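You operate a simulated robot arm through the tools that you are given. There is no shell and no other tool. Be economical: measure what you need, move in short steps, check, and stop when the job is done.

The job below is to be done with a simulated two-armed robot. You get a single attempt, and the scene is never put back.

## Task
Take the small carton marked "3" from the top of the pink table and put it in the grey tray. Put the tall carton from the top of the pink table on top of the flat carton there. Put the black elbow on the belt behind engine two. Put two of the nuts from the top of the black table in the orange pan. Put one of the thermostats from the top of the purple table on top of the orange box there. Take the yellow funnel and put it on the top of the cream table. Any order will do. Set down upright: tall carton, black elbow.

The check looks at the end state, three seconds after you hand in, the way a careful person would. Anything else that was tipped, shoved, dropped, spilled or broken makes it a failure.

## Robot
Two 7-joint arms with two-finger grippers on one trunk, on a base that drives. Base frame: it is fixed to the floor where the robot stands at the start and does not move with it; the origin is under the middle of the robot, x ahead of it, y to its left, z up. Units: mm, rad, N and s.
The left shoulder is at the start at [78, 151, 978], the right one opposite. With the tool pointing down near the work surface each hand reaches from about 220 to 780 mm from the robot's upright axis, wherever it stands, measured 20 degrees to its own side. Places, roughly: belt behind engine two [2300, 2500, 300]; black elbow (7x4x7 cm) [1600, 300, 900]; flat carton [1000, 250, 1000]; grey tray (22x18 cm) [-1420, 500, 860]; nut (2x2x2 cm) [1800, 0, 900]; orange box [0, -1500, 1000]; orange pan (17x18x6 cm) [2400, 0, 900]; small carton [500, 0, 750]; tall carton [1250, 250, 1000]; thermostat [-500, -1750, 1000]; top of the cream table [-1600, 500, 800]; yellow funnel (11x11x15 cm) [-500, -1800, 900]. Payload 2.54 kg a hand.
The tool frame of a hand sits at the grasp point between the pads (the TCP): z along the fingers, y along the line on which they close. The tips reach 30 mm beyond it. Largest opening 116 mm; the body of the gripper starts 95 mm behind the TCP.
Orientation is that of the tool frame in the base frame, as [roll, pitch, yaw] about the fixed x, y, z axes, in that order (R = Rz(yaw) Ry(pitch) Rx(roll)). With the fingers straight down and closing along the base's y, the tool's x points along the base's -x, its y along +y and its z along -z.

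## Interface
- The arms move only by the tool move_arm. It takes "left_steps", "right_steps" or both (then of equal length, played together; a hand with none holds still); each is a list of rows, each a list of 2 entries, a list of its own where there are three numbers: the shift along the base's x, y, z in cm, then the turn, a rotation vector about the base's x, y, z in rad. In form: [[[dx, dy, dz], [ax, ay, az]], ...]. A call has 1 to 8 rows; each row is the pose to reach, as a shift and turn from the pose commanded when the call began. "left_claw" and "right_claw" are, for a hand that has rows, the gripper command, from -1 (fully open) to 1 (shut), values between in proportion, set as the call begins (left out, the last holds). Rows are played at 5 a second. More than 50 mm and 0.15 rad between two rows, or a gripper value outside its range, and nothing of the call is played. A pose out of reach is approached as far as the arm can. The call stops where the force on the tool passes 40 N (or 10 N more than at its start, if that is more) or the arm is blocked; 0.2 s more then pass. The fingers move at their own pace (about 72 mm/s each) and stop on an object; they squeeze with about 38 N. The grip force told is the motor's: it shows also when the fingers shut on nothing. Time passes only in rows, and 0.2 s behind the last, so rows that repeat a pose let the fingers close. It gives the time, the measured TCP pose, the force on the tool (base axes), the opening and the grip force at its end, in the units of the frame above (readings bear some noise), with the torque about the TCP (base axes, N m) and any sound that the robot's microphone picked up, and new pictures: "pictures" is both (left out), scene, wrist or none (wrist: the cameras of the hands that moved).
- Cameras (640 x 400 px; columns grow to the right, rows downward): "scene" is now at [159.3, 4.4, 1148.6]; the picture's right is [0.06, -1.00, 0.00], its down [-0.05, -0.00, -1.00] and it looks along [1.00, 0.06, -0.05] (base axes); focal length 214 px, centre (320, 200). "left" rides on the left gripper at [69, 15, -122] in its tool frame; the picture's right is [-0.22, 0.98, 0.00], its down [-0.83, -0.18, -0.53] and it looks along [-0.52, -0.12, 0.85] (tool axes); focal length 251 px, centre (320, 200). "right" rides on the right gripper at [69, -15, -122] in its tool frame; the picture's right is [0.21, 0.98, 0.00], its down [-0.83, 0.18, -0.53] and it looks along [-0.52, 0.11, 0.85] (tool axes); focal length 251 px, centre (320, 200). There is no depth. A picture from a camera that has moved, and an enlarged one, comes with that camera's place and axes in the base frame and with its lens.
- lift_body(by): slides the trunk up (or, below 0, down) by that many mm; the arms and the scene camera ride with it, the base frame stays. It gives what a move gives, with no picture.
- drive_base(legs): drives the robot by 1 to 6 legs, each [ahead, left, turn to the left] in mm, mm and rad, along the robot's own axes; the way and the turn of a leg run together, so that a leg with both is an arc; at most 1500 mm and 3.142 rad a leg. The arms and the cameras ride along, it lands a little off, and it stops where it bumps. It gives what a move gives, and a new picture of the scene camera.
- pan_tilt(pan, tilt): turns the head with the scene camera to pan (to the left, within 1.396 rad either way) and tilt (down, from -0.506 to 1.204), counted from straight ahead of the robot. It gives what a move gives, and a new picture of the scene camera.
- zoom(camera, box): a new picture of the part [left, top, right, bottom] of that camera's present view, enlarged. No time passes.
- sign_off(): hands the job in; it is judged then, once.

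Work in short steps. Places have to be worked out from the pictures, the camera data and where the tool is seen: move nearer, look again, correct. Check each grasp and each placing, and mend what went wrong. You have 207 turns and 260 pictures in all, those below and enlarged ones among them. Open the grippers and draw the arms clear of the work before you hand the job in, unless the task says otherwise; then end with one line.

The tools are called after ">>>" as a command line: name --argument value ..., lists and objects as JSON in quotes. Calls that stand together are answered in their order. move_arm: Moves the arms, as the interface text tells. Its arguments: {"type":"object","properties":{"left_steps":{"type":"array"},"left_claw":{"type":"number"},"right_steps":{"type":"array"},"right_claw":{"type":"number"},"pictures":{"type":"string","enum":["both","scene","wrist","none"]}},"required":[]} The other tools are called the same way: lift_body (by) slides the trunk up or down; drive_base (legs) drives the base; pan_tilt (pan, tilt) turns the head that bears the scene camera; zoom (camera, box) takes an enlarged picture of a part of a camera's view; sign_off () hands the job in.

At the start:

```text
time_s: 0.0
left_ee_pos: [439.3, 198.8, 1198.4]
left_ee_rot: [-3.14, 0.001, -3.14]
left_wrist_force: [0.2, 0.4, 0.2]
left_ft_torque: [-0.03, -0.01, 0.01]
left_grip_width: 115.9
left_grasp_force: 0.0
right_ee_pos: [375.4, -158.3, 1209.2]
right_ee_rot: [3.141, 0.0, 3.14]
right_wrist_force: [0.0, 0.3, 0.6]
right_ft_torque: [-0.02, 0.04, 0.0]
right_grip_width: 115.8
right_grasp_force: 0.0
trunk travel left (down, up): [-215.0, 74.0]
robot x, y, heading: [-4.0, 0.1, 0.001]
head pan, tilt: [0.063, 0.052]
```

scene: 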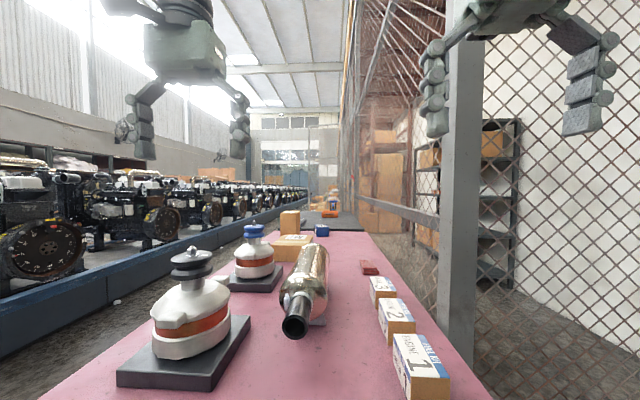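
right: 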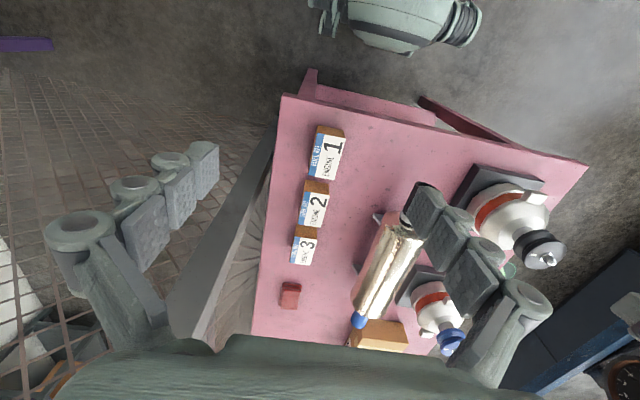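
left: 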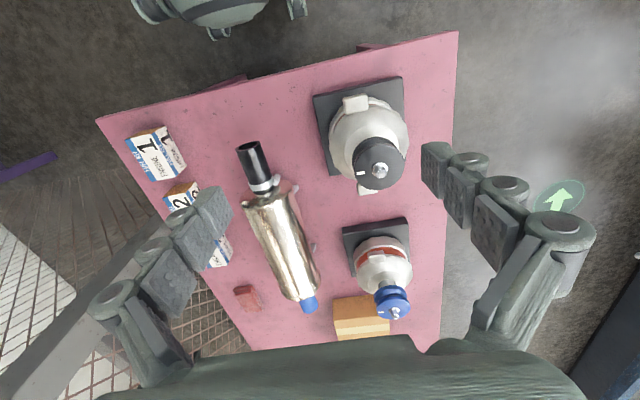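

The pictures show carton "3" at roughly (730, -125, 870). I look around first to map the surroundings before moving.

>>> pan_tilt --pan 0.0 --tilt 0.6

>>> pan_tilt --pan 1.2 --tilt 0.3

>>> pan_tilt --pan -1.3 --tilt 0.3

```text
time_s: 1.0
left_ee_pos: [439.0, 197.2, 1198.1]
left_ee_rot: [-3.141, -0.002, -3.14]
left_wrist_force: [-0.5, -0.5, 0.3]
left_ft_torque: [0.0, 0.02, -0.01]
left_grip_width: 115.7
left_grasp_force: 0.0
right_ee_pos: [374.6, -159.0, 1208.7]
right_ee_rot: [-3.141, 0.0, -3.141]
right_wrist_force: [0.3, 0.4, -0.1]
right_ft_torque: [0.02, 0.02, -0.03]
right_grip_width: 115.9
right_grasp_force: 0.1
trunk travel left (down, up): [-215.0, 74.0]
robot x, y, heading: [0.1, -0.7, 0.006]
head pan, tilt: [0.0, 0.6]
camera scene: at [156.7, -1.3, 1098.3], right [0.0, -1.0, 0.0], down [-0.56, 0.0, -0.83], along [0.83, 0.0, -0.56], focal length 214 px, centre (320, 200)
```

scene: 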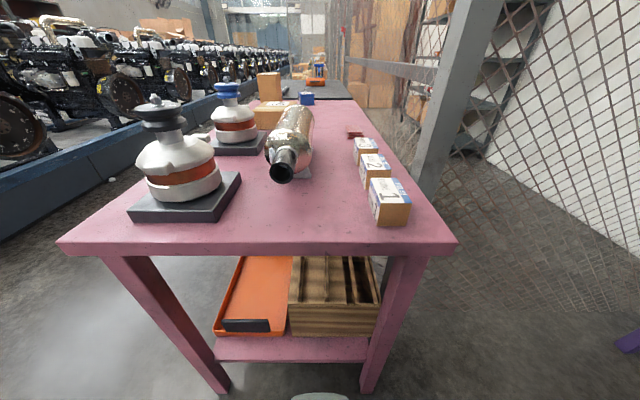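

```text
time_s: 2.4
left_ee_pos: [439.2, 197.2, 1198.0]
left_ee_rot: [-3.141, 0.0, -3.14]
left_wrist_force: [-0.1, -0.5, -1.3]
left_ft_torque: [0.0, 0.01, -0.04]
left_grip_width: 116.0
left_grasp_force: 0.1
right_ee_pos: [374.2, -157.7, 1207.8]
right_ee_rot: [-3.14, 0.001, 3.141]
right_wrist_force: [0.0, -0.8, 0.0]
right_ft_torque: [0.01, -0.01, -0.01]
right_grip_width: 115.9
right_grasp_force: 0.0
trunk travel left (down, up): [-215.0, 74.0]
robot x, y, heading: [1.0, 2.8, 0.005]
head pan, tilt: [1.201, 0.3]
camera scene: at [102.1, 85.7, 1125.7], right [0.93, -0.36, 0.0], down [-0.11, -0.28, -0.96], along [0.35, 0.89, -0.3], focal length 214 px, centre (320, 200)
```

scene: 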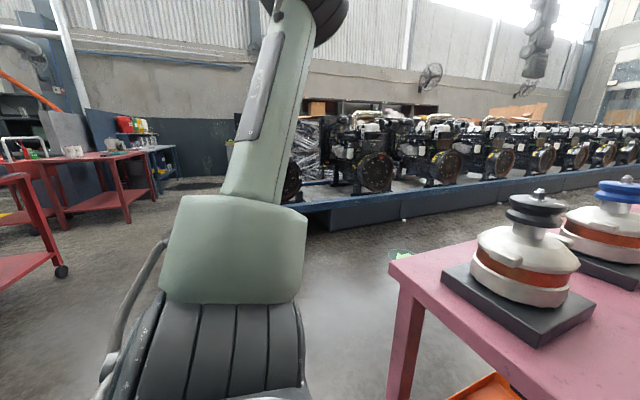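

```text
time_s: 4.6
left_ee_pos: [438.7, 196.9, 1197.9]
left_ee_rot: [3.141, 0.001, -3.14]
left_wrist_force: [0.0, 0.6, 0.1]
left_ft_torque: [-0.01, -0.01, 0.03]
left_grip_width: 115.9
left_grasp_force: 0.0
right_ee_pos: [375.2, -158.5, 1208.4]
right_ee_rot: [-3.141, 0.0, -3.141]
right_wrist_force: [-0.2, 0.0, -0.9]
right_ft_torque: [0.0, 0.0, 0.0]
right_grip_width: 116.1
right_grasp_force: 0.1
trunk travel left (down, up): [-215.0, 74.0]
robot x, y, heading: [1.6, 2.2, -0.002]
head pan, tilt: [-1.3, 0.3]
camera scene: at [93.3, -91.3, 1125.7], right [-0.96, -0.27, 0.0], down [-0.08, 0.28, -0.96], along [0.26, -0.92, -0.3], focal length 214 px, centre (320, 200)
```

scene: 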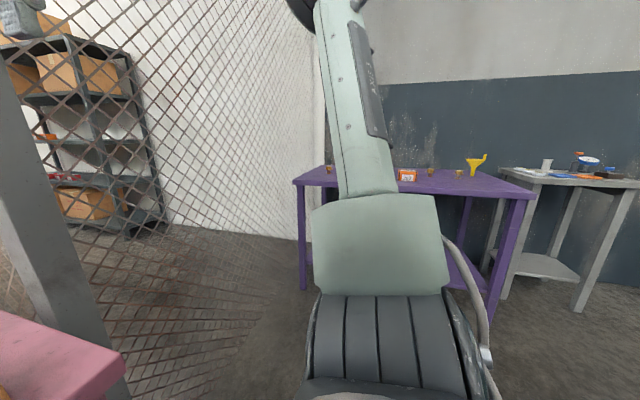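

Carton 3 looks reachable from here by the right arm. I move the right hand above it at a safe height (table about z 840) and look.

>>> move_arm --right_steps '[[[4.2, 0.4, 0], [0, 0, 0]], [[8.4, 0.8, 0], [0, 0, 0]], [[12.6, 1.2, 0], [0, 0, 0]], [[16.8, 1.6, 0], [0, 0, 0]], [[21, 2, 0], [0, 0, 0]], [[25.2, 2.4, -2], [0, 0, 0]], [[29.4, 3, -4], [0, 0, 0]], [[33, 3.3, -6], [0, 0, 0]]]' --right_claw -1 --pictures "wrist"

>>> pan_tilt --pan -0.2 --tilt 0.5

```text
time_s: 6.4
left_ee_pos: [439.0, 197.5, 1197.7]
left_ee_rot: [-3.14, 0.001, -3.139]
left_wrist_force: [-0.7, 0.2, 0.2]
left_ft_torque: [0.01, 0.0, 0.0]
left_grip_width: 116.1
left_grasp_force: 0.0
right_ee_pos: [638.4, -137.1, 1132.2]
right_ee_rot: [3.141, 0.005, 3.141]
right_wrist_force: [-0.9, -0.4, -0.8]
right_ft_torque: [-0.01, 0.01, 0.02]
right_grip_width: 115.9
right_grasp_force: 0.1
right hand out of reach, approached as far as the arm can: row 5, 6, 7, 8
trunk travel left (down, up): [-215.0, 74.0]
robot x, y, heading: [-2.9, 1.7, 0.001]
head pan, tilt: [-1.3, 0.3]
camera right: at [569.8, -151.2, 1253.0], right [-0.21, 0.98, 0.0], down [0.82, 0.18, 0.54], along [0.52, 0.11, -0.84], focal length 251 px, centre (320, 200)
```

right: 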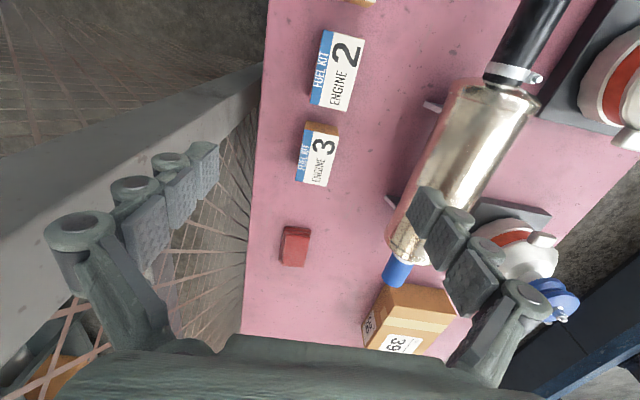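

```text
time_s: 7.8
left_ee_pos: [438.3, 196.6, 1198.6]
left_ee_rot: [-3.141, 0.0, -3.138]
left_wrist_force: [-0.4, 0.3, -0.5]
left_ft_torque: [-0.02, -0.01, 0.0]
left_grip_width: 116.3
left_grasp_force: 0.1
right_ee_pos: [639.4, -135.8, 1133.1]
right_ee_rot: [-3.141, 0.005, 3.141]
right_wrist_force: [-0.3, 0.3, -0.2]
right_ft_torque: [0.02, 0.0, 0.02]
right_grip_width: 115.9
right_grasp_force: 0.0
trunk travel left (down, up): [-215.0, 74.0]
robot x, y, heading: [1.7, 2.6, 0.002]
head pan, tilt: [-0.201, 0.499]
camera scene: at [157.4, -19.5, 1107.3], right [-0.2, -0.98, 0.0], down [-0.47, 0.1, -0.88], along [0.86, -0.18, -0.48], focal length 214 px, centre (320, 200)
```

scene: 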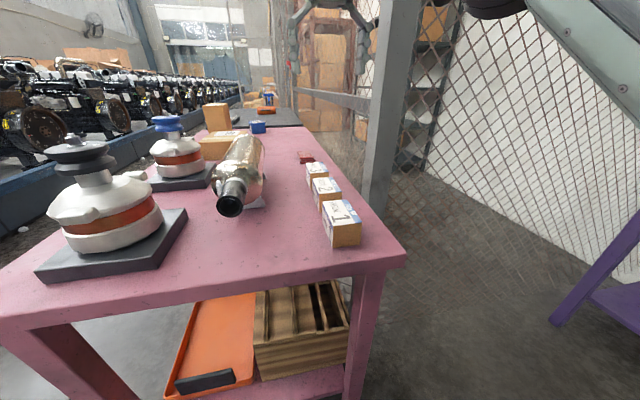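

Carton 3 top is at about (722,-123,892). The arm was at its reach limit at that height, so I lower it first and check what command frame applies.

>>> move_arm --right_steps '[[[0, 0, -4], [0, 0, 0]], [[0, 0, -8], [0, 0, 0]], [[0, 0, -12], [0, 0, 0]], [[0, 0, -12], [0, 0, 0]]]' --pictures "wrist"

```text
time_s: 8.8
left_ee_pos: [439.5, 197.0, 1197.7]
left_ee_rot: [-3.14, 0.002, -3.14]
left_wrist_force: [0.1, 0.6, 0.3]
left_ft_torque: [-0.03, -0.01, 0.02]
left_grip_width: 116.2
left_grasp_force: 0.0
right_ee_pos: [637.4, -132.8, 1011.7]
right_ee_rot: [3.141, 0.002, 3.141]
right_wrist_force: [-0.5, -0.1, 0.3]
right_ft_torque: [0.0, 0.0, 0.01]
right_grip_width: 116.1
right_grasp_force: 0.1
trunk travel left (down, up): [-215.0, 74.0]
robot x, y, heading: [0.4, -1.1, 0.002]
head pan, tilt: [-0.201, 0.499]
camera right: at [569.6, -149.1, 1133.1], right [-0.21, 0.98, 0.0], down [0.83, 0.18, 0.54], along [0.52, 0.11, -0.84], focal length 251 px, centre (320, 200)
```

right: 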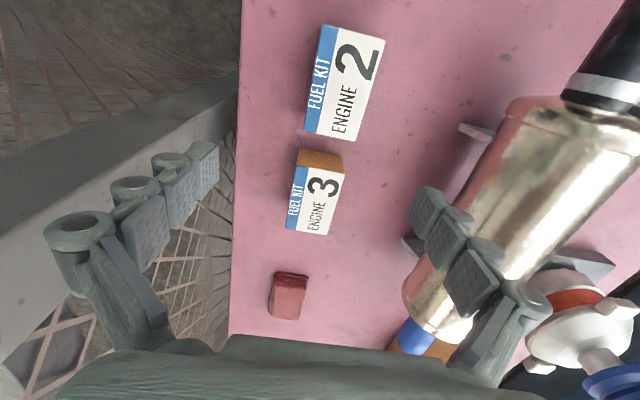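

Carton 3 is aligned with the axes, centre (721,-123), top ~892, bottom ~844, width ~54. I go over it, then down to z 882.

>>> move_arm --right_steps '[[[3, 0.3, -1], [0, 0, 0]], [[6, 0.7, -2], [0, 0, 0]], [[8.3, 1.0, -4], [0, 0, 0]], [[8.3, 1.0, -7], [0, 0, 0]], [[8.3, 1.0, -7], [0, 0, 0]]]' --pictures "wrist"

```text
time_s: 10.0
left_ee_pos: [440.0, 198.1, 1197.8]
left_ee_rot: [-3.14, 0.002, -3.14]
left_wrist_force: [-0.2, -0.2, 0.1]
left_ft_torque: [-0.02, -0.02, -0.01]
left_grip_width: 116.0
left_grasp_force: 0.0
right_ee_pos: [722.3, -125.5, 941.4]
right_ee_rot: [3.141, 0.001, -3.141]
right_wrist_force: [-0.9, 1.2, 0.2]
right_ft_torque: [0.0, -0.01, 0.01]
right_grip_width: 116.0
right_grasp_force: 0.1
trunk travel left (down, up): [-215.0, 74.0]
robot x, y, heading: [-1.3, -1.0, 0.001]
head pan, tilt: [-0.201, 0.499]
camera right: at [653.3, -140.4, 1062.3], right [-0.21, 0.98, 0.0], down [0.83, 0.18, 0.53], along [0.52, 0.11, -0.85], focal length 251 px, centre (320, 200)
```

right: 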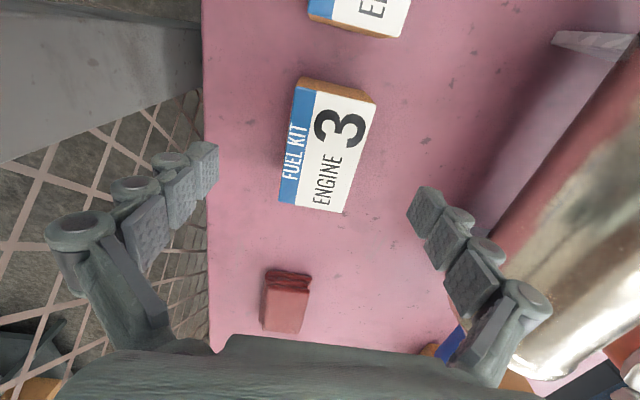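

The carton sits centred under the hand; I descend 58 mm, staying clear of the table.

>>> move_arm --right_steps '[[[-0.5, 0.2, -3], [0, 0, 0]], [[-0.5, 0.2, -5.8], [0, 0, 0]], [[-0.5, 0.2, -5.8], [0, 0, 0]]]' --pictures "wrist"

>>> move_arm --right_steps '[[[0, 0, 0], [0, 0, 0]], [[0, 0, 0], [0, 0, 0]], [[0, 0, 0], [0, 0, 0]], [[0, 0, 0], [0, 0, 0]]]' --right_claw 1 --pictures "wrist"

```text
time_s: 10.8
left_ee_pos: [439.9, 197.3, 1198.1]
left_ee_rot: [-3.14, 0.0, -3.139]
left_wrist_force: [0.1, 0.1, 0.0]
left_ft_torque: [-0.02, 0.03, -0.01]
left_grip_width: 116.0
left_grasp_force: 0.1
right_ee_pos: [718.5, -124.2, 882.1]
right_ee_rot: [-3.141, 0.0, -3.14]
right_wrist_force: [0.8, 0.3, -0.3]
right_ft_torque: [-0.02, 0.0, 0.0]
right_grip_width: 115.8
right_grasp_force: 0.0
trunk travel left (down, up): [-215.0, 74.0]
robot x, y, heading: [0.1, -0.7, -0.004]
head pan, tilt: [-0.201, 0.499]
camera right: at [649.5, -139.0, 1004.4], right [-0.21, 0.98, 0.0], down [0.83, 0.18, 0.53], along [0.52, 0.11, -0.85], focal length 251 px, centre (320, 200)
```

right: 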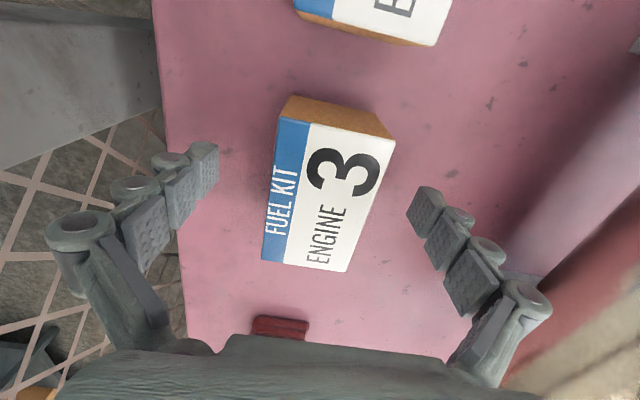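

```text
time_s: 11.8
left_ee_pos: [439.8, 197.4, 1197.0]
left_ee_rot: [-3.139, -0.001, -3.141]
left_wrist_force: [-1.0, -0.3, 0.9]
left_ft_torque: [0.0, 0.01, -0.02]
left_grip_width: 115.9
left_grasp_force: 0.0
right_ee_pos: [717.2, -123.0, 882.7]
right_ee_rot: [3.14, 0.0, -3.141]
right_wrist_force: [0.0, -0.6, 0.3]
right_ft_torque: [-0.06, 0.01, 0.01]
right_grip_width: 51.1
right_grasp_force: 37.7
trunk travel left (down, up): [-215.0, 74.0]
robot x, y, heading: [-1.1, -1.2, 0.002]
head pan, tilt: [-0.201, 0.499]
camera right: at [649.6, -139.3, 1004.6], right [-0.21, 0.98, 0.0], down [0.83, 0.18, 0.53], along [0.52, 0.11, -0.85], focal length 251 px, centre (320, 200)
```

right: 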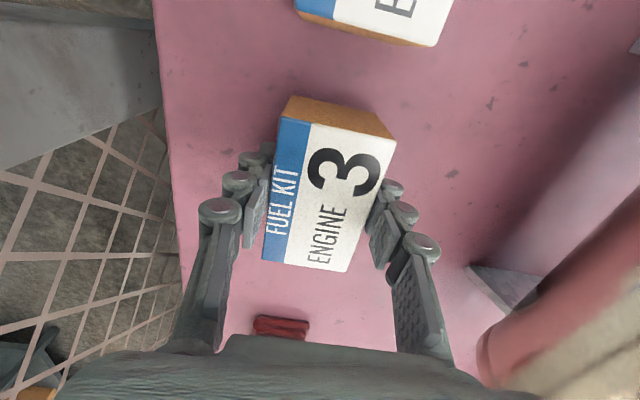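

Gripped at 51 mm. Lift straight up and retract to a compact carry pose.

>>> move_arm --right_steps '[[[0, 0, 4], [0, 0, 0]], [[0, 0, 8], [0, 0, 0]], [[0, 0, 12], [0, 0, 0]], [[0, 0, 16], [0, 0, 0]], [[-4, 0, 18], [0, 0, 0]], [[-8, -0.5, 21], [0, 0, 0]], [[-12, -1, 24], [0, 0, 0]], [[-16, -2, 27], [0, 0, 0]]]' --pictures "wrist"

>>> move_arm --right_steps '[[[-4, 0, 1], [0, 0, 0]], [[-8, 0, 2], [0, 0, 0]], [[-12, 0, 3], [0, 0, 0]], [[-16, 0, 4], [0, 0, 0]], [[-20, 0, 5], [0, 0, 0]]]' --pictures "none"

>>> pan_tilt --pan -1.39 --tilt 0.1

```text
refused: row 6 steps farther than a row can; nothing moved
```

```text
time_s: 13.0
left_ee_pos: [438.7, 197.5, 1198.3]
left_ee_rot: [-3.139, 0.002, -3.14]
left_wrist_force: [0.6, 0.0, 0.2]
left_ft_torque: [0.05, -0.02, -0.02]
left_grip_width: 115.8
left_grasp_force: 0.1
right_ee_pos: [516.3, -123.9, 932.8]
right_ee_rot: [-3.141, 0.0, 3.139]
right_wrist_force: [-0.1, -0.1, -1.7]
right_ft_torque: [-0.1, 0.18, 0.0]
right_grip_width: 50.8
right_grasp_force: 37.6
trunk travel left (down, up): [-215.0, 74.0]
robot x, y, heading: [3.8, 0.8, 0.0]
head pan, tilt: [-0.201, 0.499]
```

```text
time_s: 14.3
left_ee_pos: [439.9, 197.1, 1197.9]
left_ee_rot: [-3.139, 0.0, -3.14]
left_wrist_force: [-0.8, 0.0, -0.3]
left_ft_torque: [-0.01, 0.02, 0.02]
left_grip_width: 116.0
left_grasp_force: 0.1
right_ee_pos: [515.4, -124.5, 932.5]
right_ee_rot: [-3.141, 0.001, -3.14]
right_wrist_force: [0.0, 0.4, -2.6]
right_ft_torque: [0.01, -0.03, 0.01]
right_grip_width: 51.0
right_grasp_force: 38.4
trunk travel left (down, up): [-215.0, 74.0]
robot x, y, heading: [-2.7, 0.4, -0.002]
head pan, tilt: [-1.389, 0.099]
camera scene: at [85.1, -91.8, 1144.3], right [-0.98, -0.18, 0.0], down [-0.02, 0.1, -0.99], along [0.18, -0.98, -0.1], focal length 214 px, centre (320, 200)
```

scene: 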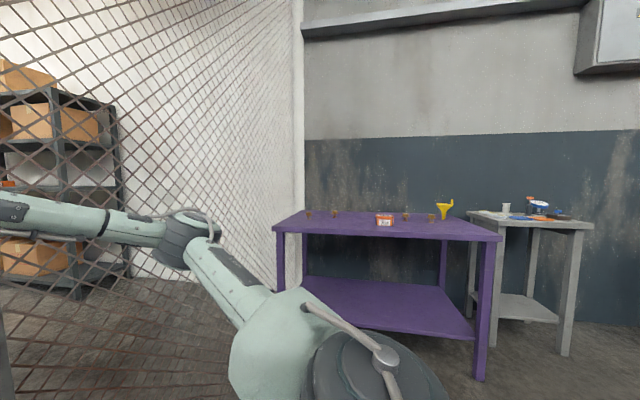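

The lift was refused, so the second call dragged the carton at low height along the row – it may have shoved carton 2. I look at the table now.

>>> pan_tilt --pan 0.0 --tilt 0.6

```text
time_s: 15.9
left_ee_pos: [439.6, 195.8, 1198.1]
left_ee_rot: [-3.141, 0.001, -3.14]
left_wrist_force: [0.0, -0.1, 0.9]
left_ft_torque: [0.01, 0.01, -0.01]
left_grip_width: 115.9
left_grasp_force: 0.0
right_ee_pos: [518.6, -124.7, 932.9]
right_ee_rot: [-3.141, -0.002, 3.141]
right_wrist_force: [0.4, 0.0, -1.3]
right_ft_torque: [0.01, 0.0, -0.01]
right_grip_width: 51.1
right_grasp_force: 38.1
trunk travel left (down, up): [-215.0, 74.0]
robot x, y, heading: [-0.9, -1.7, -0.001]
head pan, tilt: [0.0, 0.6]
camera scene: at [156.8, -1.4, 1098.2], right [0.0, -1.0, 0.0], down [-0.56, 0.0, -0.83], along [0.83, 0.0, -0.56], focal length 214 px, centre (320, 200)
```

scene: 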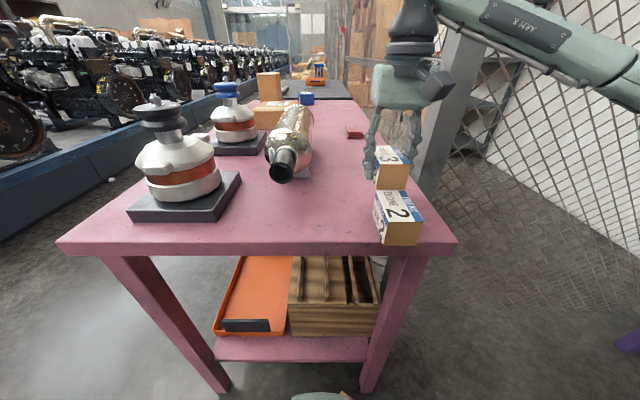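

Carton 2 has been pushed to the near edge and carton 1 is off the table. I will mend this: originals were carton 2 at (595,-123) and carton 1 at about (468,-124). First lift carton 3 straight up.

>>> move_arm --right_steps '[[[0, 0, 4], [0, 0, 0]], [[0, 0, 8], [0, 0, 0]], [[0, 0, 12], [0, 0, 0]], [[0, 0, 16], [0, 0, 0]], [[0, 0, 20], [0, 0, 0]], [[0, 0, 20], [0, 0, 0]]]' --pictures "wrist"

>>> pan_tilt --pan -0.2 --tilt 1.2

```text
time_s: 17.3
left_ee_pos: [439.8, 197.8, 1198.1]
left_ee_rot: [-3.141, 0.0, -3.141]
left_wrist_force: [-0.8, 0.3, 0.2]
left_ft_torque: [0.04, 0.04, 0.02]
left_grip_width: 115.9
left_grasp_force: 0.1
right_ee_pos: [520.1, -123.2, 1133.9]
right_ee_rot: [3.141, 0.0, 3.14]
right_wrist_force: [-0.2, 0.0, -2.0]
right_ft_torque: [0.01, 0.03, -0.01]
right_grip_width: 50.9
right_grasp_force: 37.8
trunk travel left (down, up): [-215.0, 74.0]
robot x, y, heading: [1.4, -1.2, 0.007]
head pan, tilt: [0.0, 0.6]
camera right: at [449.9, -138.0, 1255.1], right [-0.21, 0.98, 0.0], down [0.83, 0.18, 0.53], along [0.52, 0.11, -0.85], focal length 251 px, centre (320, 200)
```

right: 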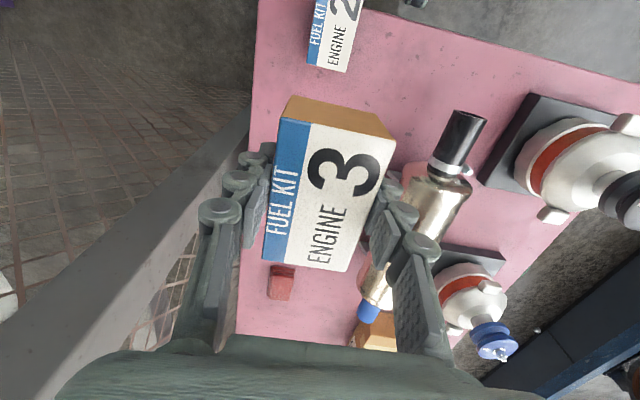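

```text
time_s: 18.3
left_ee_pos: [439.1, 196.0, 1198.3]
left_ee_rot: [-3.139, 0.0, -3.139]
left_wrist_force: [0.9, 0.7, -0.1]
left_ft_torque: [0.0, 0.01, -0.04]
left_grip_width: 115.8
left_grasp_force: 0.1
right_ee_pos: [518.9, -122.6, 1132.6]
right_ee_rot: [-3.141, 0.0, -3.141]
right_wrist_force: [0.0, -0.3, -1.7]
right_ft_torque: [0.01, 0.02, 0.02]
right_grip_width: 51.0
right_grasp_force: 37.2
trunk travel left (down, up): [-215.0, 74.0]
robot x, y, heading: [-0.1, 0.6, 0.003]
head pan, tilt: [-0.201, 1.201]
camera scene: at [123.3, -12.5, 1053.6], right [-0.2, -0.98, 0.0], down [-0.91, 0.19, -0.36], along [0.36, -0.07, -0.93], focal length 214 px, centre (320, 200)
```

scene: 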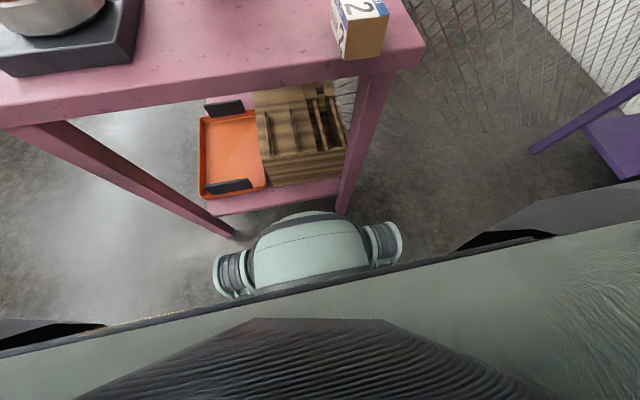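

Carton 1 isn't in sight here; I look beside the base for it.

>>> pan_tilt --pan -0.9 --tilt 1.2

>>> pan_tilt --pan 0.5 --tilt 1.2

```text
time_s: 19.4
left_ee_pos: [440.0, 198.0, 1196.7]
left_ee_rot: [-3.14, 0.0, -3.141]
left_wrist_force: [-0.7, -0.1, -0.1]
left_ft_torque: [0.01, 0.03, -0.03]
left_grip_width: 115.8
left_grasp_force: 0.1
right_ee_pos: [518.3, -121.8, 1133.4]
right_ee_rot: [-3.142, -0.001, 3.142]
right_wrist_force: [-0.3, -0.4, -2.3]
right_ft_torque: [-0.04, 0.02, 0.01]
right_grip_width: 51.1
right_grasp_force: 38.0
trunk travel left (down, up): [-215.0, 74.0]
robot x, y, heading: [-3.6, 0.9, 0.001]
head pan, tilt: [-0.901, 1.201]
camera scene: at [103.2, -45.1, 1053.6], right [-0.78, -0.62, 0.0], down [-0.58, 0.73, -0.36], along [0.23, -0.28, -0.93], focal length 214 px, centre (320, 200)
```

scene: 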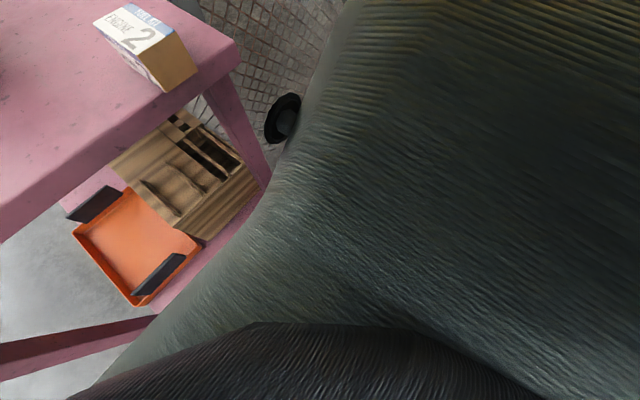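

```text
time_s: 20.9
left_ee_pos: [439.4, 198.2, 1197.4]
left_ee_rot: [-3.14, 0.0, -3.139]
left_wrist_force: [-0.6, -0.9, -0.4]
left_ft_torque: [0.02, 0.01, -0.02]
left_grip_width: 115.9
left_grasp_force: 0.0
right_ee_pos: [519.3, -121.9, 1133.6]
right_ee_rot: [3.141, -0.001, 3.141]
right_wrist_force: [0.3, 0.2, -1.9]
right_ft_torque: [0.01, -0.02, -0.04]
right_grip_width: 51.4
right_grasp_force: 38.4
trunk travel left (down, up): [-215.0, 74.0]
robot x, y, heading: [3.6, 1.3, 0.001]
head pan, tilt: [0.499, 1.201]
camera scene: at [117.5, 25.4, 1053.6], right [0.48, -0.88, 0.0], down [-0.82, -0.45, -0.36], along [0.32, 0.17, -0.93], focal length 214 px, centre (320, 200)
```

scene: 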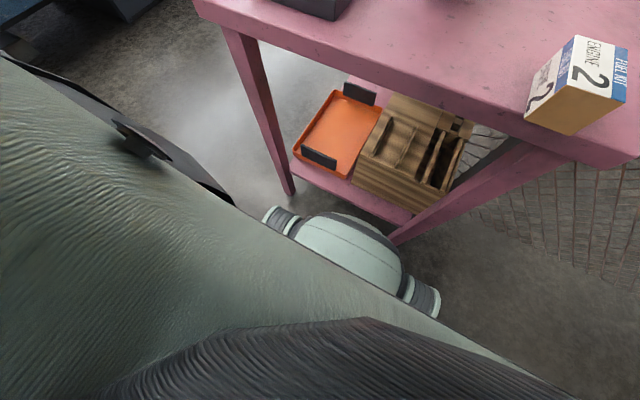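

A brown bit was visible at the bottom edge of the earlier view; I return to that view and enlarge it.

>>> pan_tilt --pan -0.1 --tilt 0.75

>>> zoom --camera "scene" --box '[200, 250, 440, 400]'

```text
time_s: 21.9
left_ee_pos: [438.4, 196.5, 1198.9]
left_ee_rot: [-3.14, 0.0, -3.138]
left_wrist_force: [0.2, 0.3, 0.5]
left_ft_torque: [0.0, 0.03, -0.01]
left_grip_width: 116.0
left_grasp_force: 0.1
right_ee_pos: [519.1, -122.1, 1132.7]
right_ee_rot: [-3.141, -0.001, -3.14]
right_wrist_force: [-0.7, -0.4, -2.1]
right_ft_torque: [-0.01, 0.02, -0.02]
right_grip_width: 51.2
right_grasp_force: 38.0
trunk travel left (down, up): [-215.0, 74.0]
robot x, y, heading: [-0.2, -0.3, 0.006]
head pan, tilt: [-0.099, 0.75]
camera scene: at [150.9, -9.5, 1085.3], right [-0.1, -1.0, 0.0], down [-0.68, 0.07, -0.73], along [0.73, -0.07, -0.68], focal length 214 px, centre (320, 200)
```

scene: 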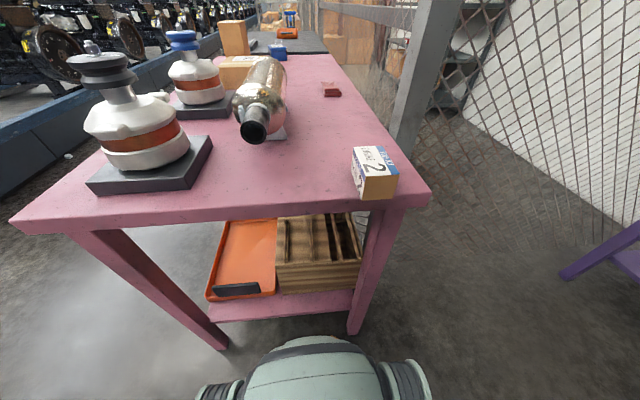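

```text
2.67 times, centred on (320, 325) of scene
camera zoom: at [150.9, -9.5, 1085.3], right [-0.1, -1.0, 0.0], down [-0.68, 0.07, -0.73], along [0.73, -0.07, -0.68], focal length 572 px, centre (320, -133)
```

zoom: 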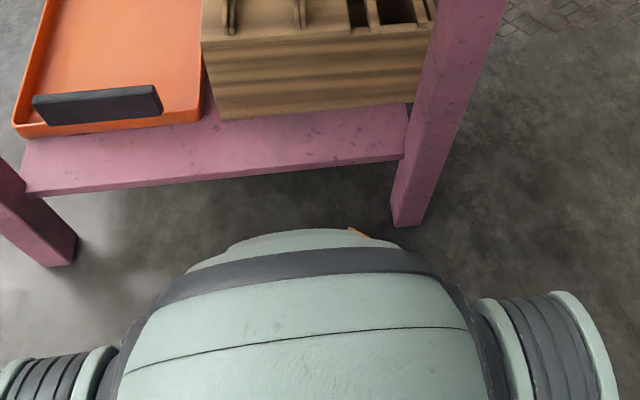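

Carton 1 lies on the floor in front of the base at about (420,-93). I'll deliver carton 3 first, then come back with a free right hand and restore cartons 1 and 2. Retract the right hand and back away.

>>> move_arm --right_steps '[[[-4, -1, 1], [0, 0, 0]], [[-8, -2, 2], [0, 0, 0]], [[-12, -3, 3], [0, 0, 0]], [[-15, -4, 4], [0, 0, 0]]]' --left_steps '[[[-2, 0, 0], [0, 0, 0]], [[-4, 0, 0], [0, 0, 0]], [[-6, 0, 0], [0, 0, 0]], [[-7, 0, 0], [0, 0, 0]]]' --pictures "none"

>>> drive_base --legs '[[-400, 0, 0]]'

```text
time_s: 22.9
left_ee_pos: [368.2, 196.8, 1197.9]
left_ee_rot: [-3.14, 0.002, -3.141]
left_wrist_force: [-0.5, -0.9, 0.1]
left_ft_torque: [0.0, -0.01, -0.01]
left_grip_width: 116.1
left_grasp_force: 0.1
right_ee_pos: [367.0, -161.1, 1171.9]
right_ee_rot: [-3.141, 0.0, 3.141]
right_wrist_force: [-0.1, 0.2, -2.0]
right_ft_torque: [0.01, -0.01, 0.0]
right_grip_width: 51.2
right_grasp_force: 38.4
trunk travel left (down, up): [-215.0, 74.0]
robot x, y, heading: [-3.0, -1.3, -0.003]
head pan, tilt: [-0.099, 0.75]
```

```text
time_s: 25.3
left_ee_pos: [-22.6, 197.5, 1197.5]
left_ee_rot: [-3.141, 0.001, -3.141]
left_wrist_force: [0.1, 0.4, 0.5]
left_ft_torque: [0.0, -0.02, -0.01]
left_grip_width: 116.1
left_grasp_force: 0.1
right_ee_pos: [-24.8, -161.6, 1172.2]
right_ee_rot: [3.141, -0.001, 3.142]
right_wrist_force: [0.0, 0.6, -1.6]
right_ft_torque: [-0.01, 0.01, -0.01]
right_grip_width: 50.9
right_grasp_force: 38.1
trunk travel left (down, up): [-215.0, 74.0]
robot x, y, heading: [-397.1, -1.0, 0.001]
head pan, tilt: [-0.099, 0.75]
camera scene: at [-242.3, -9.5, 1085.4], right [-0.1, -0.99, 0.0], down [-0.68, 0.07, -0.73], along [0.73, -0.07, -0.68], focal length 214 px, centre (320, 200)
```

scene: 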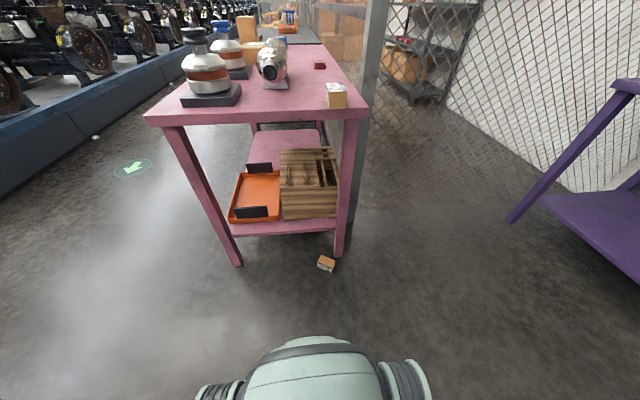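

Carton 1 lies at about (375,-100) on the floor. Now turn around towards the cream table and look.

>>> pan_tilt --pan 0.0 --tilt 0.35

>>> drive_base --legs '[[0, 0, 2.74]]'

```text
time_s: 26.2
left_ee_pos: [-23.9, 195.9, 1197.5]
left_ee_rot: [-3.139, 0.003, -3.141]
left_wrist_force: [0.3, -0.2, -0.4]
left_ft_torque: [0.01, 0.04, 0.0]
left_grip_width: 116.3
left_grasp_force: 0.0
right_ee_pos: [-24.2, -161.5, 1172.7]
right_ee_rot: [3.141, 0.0, 3.138]
right_wrist_force: [-0.1, 0.0, -1.5]
right_ft_torque: [0.01, 0.01, 0.0]
right_grip_width: 51.1
right_grasp_force: 37.6
trunk travel left (down, up): [-215.0, 74.0]
robot x, y, heading: [-391.2, -0.2, 0.001]
head pan, tilt: [0.0, 0.351]
camera scene: at [-231.3, -1.3, 1120.9], right [0.0, -1.0, 0.0], down [-0.34, 0.0, -0.94], along [0.94, 0.0, -0.34], focal length 214 px, centre (320, 200)
```

scene: 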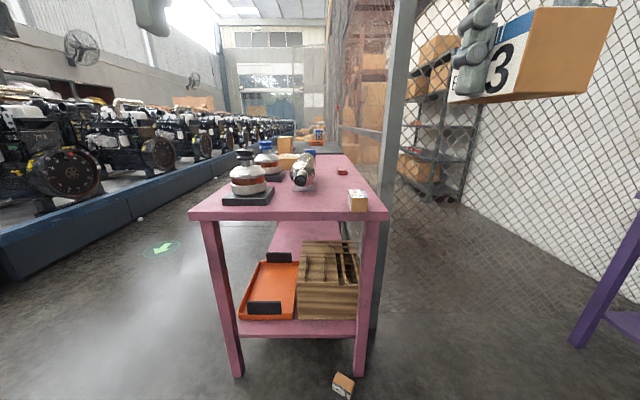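

```text
time_s: 33.2
left_ee_pos: [-810.9, -26.8, 1198.4]
left_ee_rot: [-3.139, 0.001, -0.423]
left_wrist_force: [0.0, 0.2, 0.6]
left_ft_torque: [0.0, 0.0, -0.02]
left_grip_width: 116.0
left_grasp_force: 0.1
right_ee_pos: [-661.9, 298.6, 1170.9]
right_ee_rot: [3.141, 0.0, -0.425]
right_wrist_force: [1.2, 0.0, -2.5]
right_ft_torque: [0.02, -0.01, 0.01]
right_grip_width: 50.9
right_grasp_force: 38.0
trunk travel left (down, up): [-215.0, 74.0]
robot x, y, heading: [-388.4, -0.3, 2.717]
head pan, tilt: [0.0, 0.351]
camera scene: at [-539.3, 65.5, 1121.0], right [0.41, 0.91, 0.0], down [0.31, -0.14, -0.94], along [-0.86, 0.39, -0.34], focal length 214 px, centre (320, 200)
```

scene: 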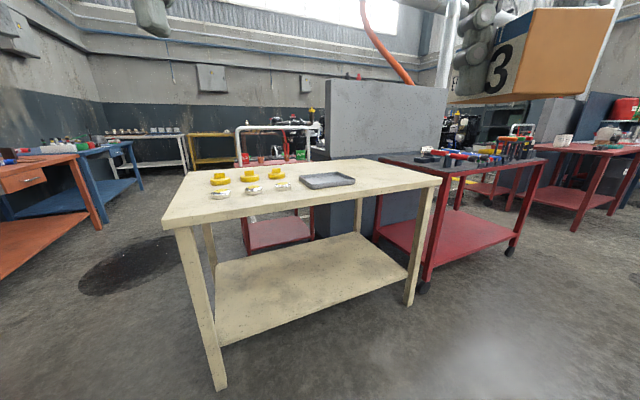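

The tray is at about (-1440,510) on the cream table, whose near edge is x≈-1230. I turn to face it and drive to about (-800,320).

>>> drive_base --legs '[[0, 0, 0.425], [400, -320, 0]]'

>>> pan_tilt --pan 0.0 --tilt 0.6

```text
time_s: 38.1
left_ee_pos: [-1165.9, 121.6, 1197.7]
left_ee_rot: [-3.14, 0.002, 0.006]
left_wrist_force: [-0.2, -0.4, 0.5]
left_ft_torque: [-0.02, 0.01, 0.0]
left_grip_width: 116.0
left_grasp_force: 0.0
right_ee_pos: [-1166.8, 479.5, 1171.6]
right_ee_rot: [3.141, -0.001, 0.005]
right_wrist_force: [-0.3, -0.3, -1.3]
right_ft_torque: [-0.01, -0.02, 0.01]
right_grip_width: 50.9
right_grasp_force: 37.9
trunk travel left (down, up): [-215.0, 74.0]
robot x, y, heading: [-798.2, 320.6, -3.142]
head pan, tilt: [0.0, 0.351]
camera scene: at [-958.0, 318.5, 1120.9], right [-0.01, 1.0, 0.0], down [0.34, 0.0, -0.94], along [-0.94, -0.01, -0.34], focal length 214 px, centre (320, 200)
```

scene: 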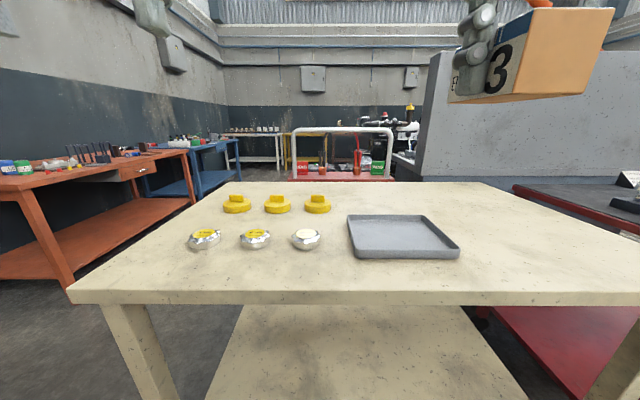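

```text
time_s: 38.9
left_ee_pos: [-1165.5, 122.1, 1195.7]
left_ee_rot: [-3.138, 0.003, 0.005]
left_wrist_force: [-0.4, 1.0, -0.3]
left_ft_torque: [-0.01, -0.02, 0.01]
left_grip_width: 116.2
left_grasp_force: 0.0
right_ee_pos: [-1165.5, 479.1, 1171.4]
right_ee_rot: [-3.141, 0.001, 0.006]
right_wrist_force: [-0.5, 0.0, -2.1]
right_ft_torque: [0.01, -0.03, 0.01]
right_grip_width: 50.8
right_grasp_force: 38.0
trunk travel left (down, up): [-215.0, 74.0]
robot x, y, heading: [-799.7, 321.2, -3.134]
head pan, tilt: [0.0, 0.6]
camera scene: at [-953.2, 318.4, 1098.3], right [-0.01, 1.0, 0.0], down [0.56, 0.0, -0.83], along [-0.83, 0.0, -0.56], focal length 214 px, centre (320, 200)
```

scene: 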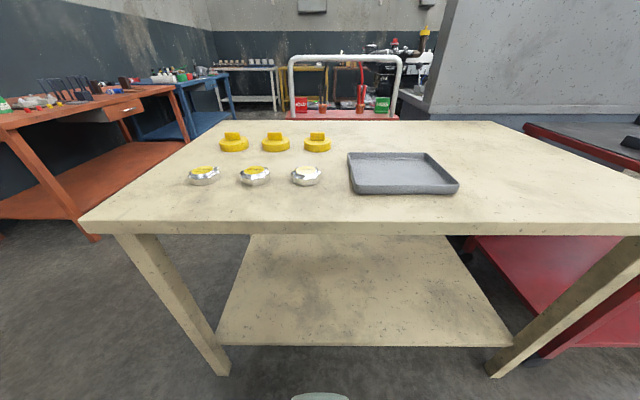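

I move the right hand towards above the tray and look with the wrist camera.

>>> move_arm --right_steps '[[[-4, 0.5, 0], [0, 0, 0]], [[-8, 1, -1], [0, 0, 0]], [[-12, 1.5, -3], [0, 0, 0]], [[-16, 2, -5], [0, 0, 0]], [[-20, 2.5, -7], [0, 0, 0]], [[-23, 3, -9], [0, 0, 0]], [[-23, 3, -9], [0, 0, 0]]]' --pictures "both"

```text
time_s: 40.5
left_ee_pos: [-1165.0, 121.4, 1197.9]
left_ee_rot: [-3.14, 0.001, 0.008]
left_wrist_force: [0.2, 0.3, 0.0]
left_ft_torque: [0.02, 0.01, -0.01]
left_grip_width: 116.0
left_grasp_force: 0.2
right_ee_pos: [-1397.3, 508.7, 1082.5]
right_ee_rot: [3.141, 0.0, 0.006]
right_wrist_force: [0.1, 0.8, -2.5]
right_ft_torque: [0.0, -0.05, 0.04]
right_grip_width: 51.0
right_grasp_force: 37.9
trunk travel left (down, up): [-215.0, 74.0]
robot x, y, heading: [-796.9, 320.4, -3.137]
head pan, tilt: [0.0, 0.6]
camera scene: at [-953.0, 318.4, 1098.2], right [-0.01, 1.0, 0.0], down [0.56, 0.0, -0.83], along [-0.83, 0.0, -0.56], focal length 214 px, centre (320, 200)
camera right: at [-1327.8, 524.7, 1203.2], right [0.22, -0.98, 0.0], down [-0.82, -0.19, 0.53], along [-0.52, -0.12, -0.85], focal length 251 px, centre (320, 200)
```

scene: 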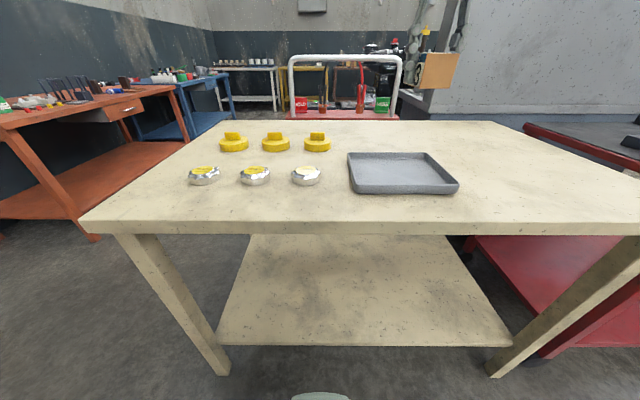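
right: 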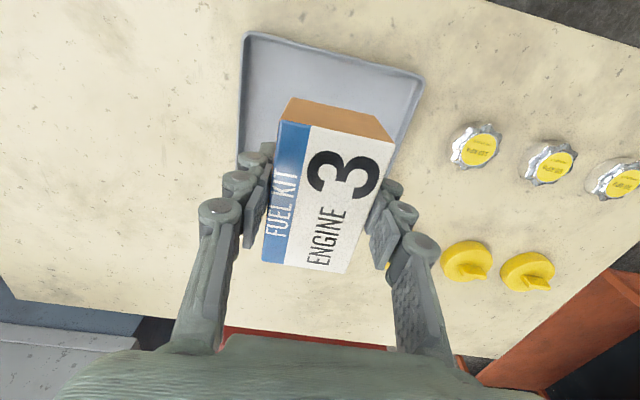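

The tray's centre is about (-1428,500), rim ~860. I move over it and lower to TCP z≈900.

>>> move_arm --right_steps '[[[-2.8, -0.9, -4], [0, 0, 0]], [[-2.8, -0.9, -8], [0, 0, 0]], [[-2.8, -0.9, -12], [0, 0, 0]], [[-2.8, -0.9, -16], [0, 0, 0]], [[-2.8, -0.9, -18], [0, 0, 0]], [[-2.8, -0.9, -18], [0, 0, 0]]]' --pictures "scene"

>>> zoom --camera "scene" --box '[320, 100, 480, 200]'

```text
time_s: 41.9
left_ee_pos: [-1166.1, 121.3, 1197.4]
left_ee_rot: [-3.139, 0.001, 0.007]
left_wrist_force: [0.3, 1.0, -0.3]
left_ft_torque: [0.02, 0.02, 0.01]
left_grip_width: 116.1
left_grasp_force: 0.1
right_ee_pos: [-1424.0, 501.6, 899.9]
right_ee_rot: [-3.141, 0.0, 0.005]
right_wrist_force: [0.7, 0.2, -2.3]
right_ft_torque: [0.0, 0.0, 0.0]
right_grip_width: 50.8
right_grasp_force: 37.6
trunk travel left (down, up): [-215.0, 74.0]
robot x, y, heading: [-794.4, 315.4, -3.136]
head pan, tilt: [0.0, 0.6]
camera scene: at [-953.2, 318.4, 1098.2], right [-0.01, 1.0, 0.0], down [0.57, 0.0, -0.82], along [-0.82, 0.0, -0.57], focal length 214 px, centre (320, 200)
```

scene: 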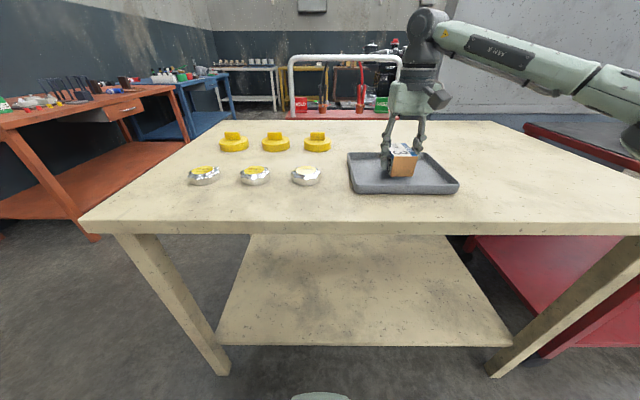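

```text
4.00 times, centred on (400, 150) of scene
camera zoom: at [-953.2, 318.4, 1098.2], right [-0.01, 1.0, 0.0], down [0.57, 0.0, -0.82], along [-0.82, 0.0, -0.57], focal length 858 px, centre (0, 400)
```

zoom: 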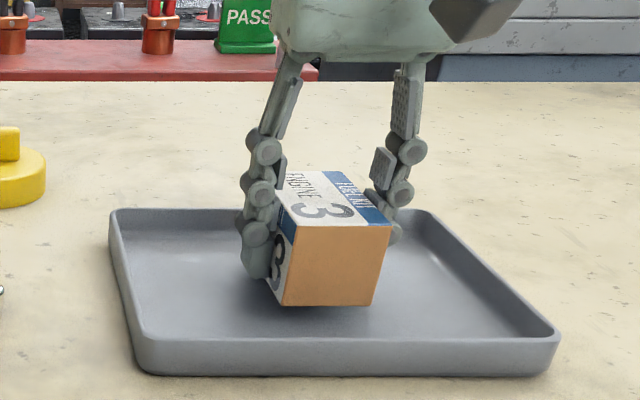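

Just above the tray floor. I lower in small steps and watch the force.

>>> move_arm --right_steps '[[[0, 0, -0.4], [0, 0, 0]], [[0, 0, -0.8], [0, 0, 0]], [[0, 0, -1.2], [0, 0, 0]], [[0, 0, -1.5], [0, 0, 0]]]' --pictures "none"

>>> zoom --camera "scene" --box '[320, 100, 480, 200]'

```text
time_s: 42.9
left_ee_pos: [-1164.7, 121.0, 1197.1]
left_ee_rot: [-3.139, 0.0, 0.007]
left_wrist_force: [0.1, -0.1, -0.3]
left_ft_torque: [-0.01, 0.01, 0.05]
left_grip_width: 115.9
left_grasp_force: 0.0
right_ee_pos: [-1423.7, 502.0, 887.7]
right_ee_rot: [3.141, 0.001, 0.004]
right_wrist_force: [-0.1, 1.9, 4.8]
right_ft_torque: [0.16, 0.25, -0.07]
right_grip_width: 50.8
right_grasp_force: 37.6
trunk travel left (down, up): [-215.0, 74.0]
robot x, y, heading: [-794.3, 319.0, -3.133]
head pan, tilt: [0.0, 0.6]
```

```text
4.00 times, centred on (400, 150) of scene
camera zoom: at [-952.7, 318.5, 1098.4], right [-0.01, 1.0, 0.0], down [0.56, 0.0, -0.83], along [-0.83, 0.0, -0.56], focal length 858 px, centre (0, 400)
```

zoom: 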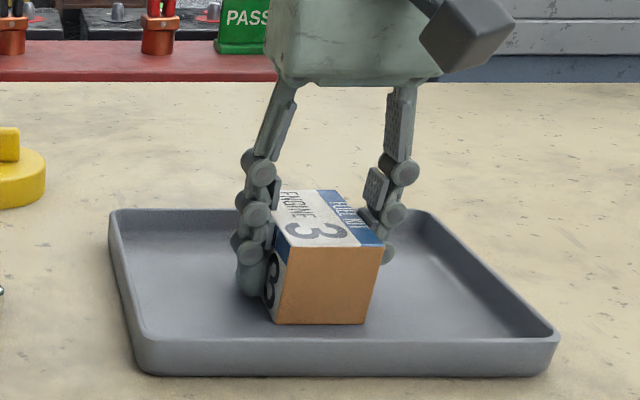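

Contact is felt; I open and then rise in two checked moves.

>>> move_arm --right_steps '[[[0, 0, 0], [0, 0, 0]], [[0, 0, 0], [0, 0, 0]], [[0, 0, 0], [0, 0, 0]], [[0, 0, 4], [0, 0, 0]], [[0, 0, 8], [0, 0, 0]], [[0, 0, 12], [0, 0, 0]]]' --right_claw -0.6 --pictures "wrist"

>>> zoom --camera "scene" --box '[320, 100, 480, 200]'

```text
time_s: 44.3
left_ee_pos: [-1165.4, 121.0, 1197.3]
left_ee_rot: [-3.139, 0.001, 0.007]
left_wrist_force: [-0.2, 0.0, 0.2]
left_ft_torque: [0.01, 0.03, -0.02]
left_grip_width: 116.1
left_grasp_force: 0.1
right_ee_pos: [-1423.7, 499.6, 1007.7]
right_ee_rot: [-3.139, -0.001, 0.006]
right_wrist_force: [-0.3, 0.7, 0.2]
right_ft_torque: [-0.03, -0.02, 0.01]
right_grip_width: 92.9
right_grasp_force: 0.1
trunk travel left (down, up): [-215.0, 74.0]
robot x, y, heading: [-794.3, 321.9, -3.135]
head pan, tilt: [0.0, 0.6]
camera right: at [-1355.4, 515.8, 1129.3], right [0.22, -0.98, 0.0], down [-0.82, -0.19, 0.53], along [-0.52, -0.12, -0.85], focal length 251 px, centre (320, 200)
```

right: 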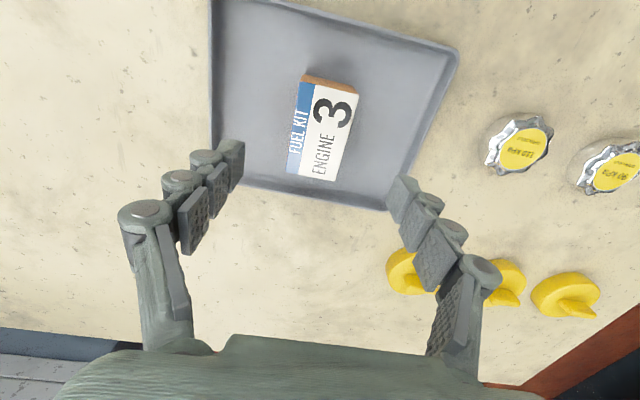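

```text
4.00 times, centred on (400, 150) of scene
camera zoom: at [-952.6, 318.1, 1098.3], right [-0.01, 1.0, 0.0], down [0.56, 0.0, -0.83], along [-0.83, 0.0, -0.56], focal length 858 px, centre (0, 400)
```

zoom: 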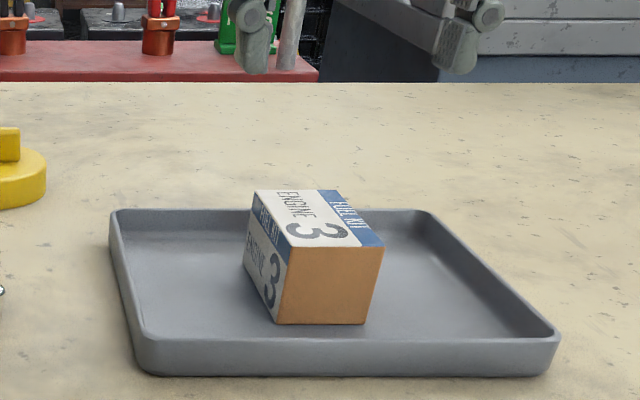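

Carton 3 sits flat in the tray. Next the purple table: retract the right hand, back off, turn and drive toward it.

>>> move_arm --right_steps '[[[0, 0, 4], [0, 0, 0]], [[0, 0, 8], [0, 0, 0]], [[4, 0, 11], [0, 0, 0]], [[8, -0.5, 14], [0, 0, 0]], [[12, -1, 16], [0, 0, 0]], [[16, -1.5, 18], [0, 0, 0]], [[20, -2, 19], [0, 0, 0]], [[24, -2, 19], [0, 0, 0]]]' --right_claw -1 --pictures "none"

>>> drive_base --legs '[[-450, 0, 0], [0, 0, 1.571], [900, -50, 0]]'

```text
refused: row 4 steps farther than a row can; nothing moved
```

```text
time_s: 55.3
left_ee_pos: [-187.8, -950.5, 1197.9]
left_ee_rot: [-3.139, 0.002, 1.576]
left_wrist_force: [-0.5, -0.6, -0.7]
left_ft_torque: [-0.02, 0.01, 0.03]
left_grip_width: 116.1
left_grasp_force: 0.0
right_ee_pos: [-568.1, -1207.5, 1005.9]
right_ee_rot: [-3.141, -0.001, 1.574]
right_wrist_force: [0.1, -1.7, 0.1]
right_ft_torque: [-0.01, 0.02, 0.01]
right_grip_width: 92.9
right_grasp_force: 0.0
trunk travel left (down, up): [-215.0, 74.0]
robot x, y, heading: [-387.2, -578.3, -1.567]
head pan, tilt: [0.0, 0.6]
camera scene: at [-385.4, -737.4, 1098.2], right [-1.0, 0.0, 0.0], down [0.0, 0.57, -0.82], along [0.0, -0.82, -0.57], focal length 214 px, centre (320, 200)
```

scene: 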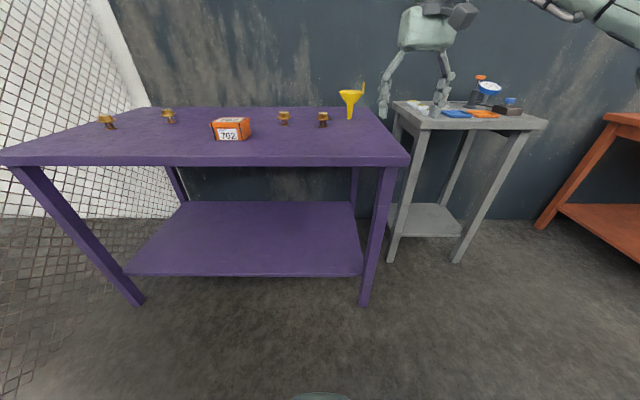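

The move was refused again but the hand was high, and nothing was struck. I now retract the right arm with legal steps, before anything else (no more batching of dependent calls).

>>> move_arm --right_steps '[[[0, 0, 4.5], [0, 0, 0]], [[0, 0, 9], [0, 0, 0]], [[0, 3.5, 12], [0, 0, 0]], [[0, 7, 15], [0, 0, 0]], [[0, 11, 17], [0, 0, 0]], [[0, 15, 18], [0, 0, 0]], [[0, 19, 19], [0, 0, 0]], [[0, 23, 19], [0, 0, 0]]]' --right_claw -1 --pictures "none"

```text
time_s: 57.1
left_ee_pos: [-188.3, -947.2, 1197.7]
left_ee_rot: [-3.139, 0.002, 1.576]
left_wrist_force: [-0.3, 0.5, 0.3]
left_ft_torque: [0.01, -0.03, -0.03]
left_grip_width: 115.8
left_grasp_force: 0.1
right_ee_pos: [-569.5, -973.8, 1197.3]
right_ee_rot: [3.14, 0.001, 1.575]
right_wrist_force: [0.7, -0.5, 0.4]
right_ft_torque: [0.0, -0.01, -0.02]
right_grip_width: 116.0
right_grasp_force: 0.0
trunk travel left (down, up): [-215.0, 74.0]
robot x, y, heading: [-389.0, -579.9, -1.567]
head pan, tilt: [0.0, 0.6]
```

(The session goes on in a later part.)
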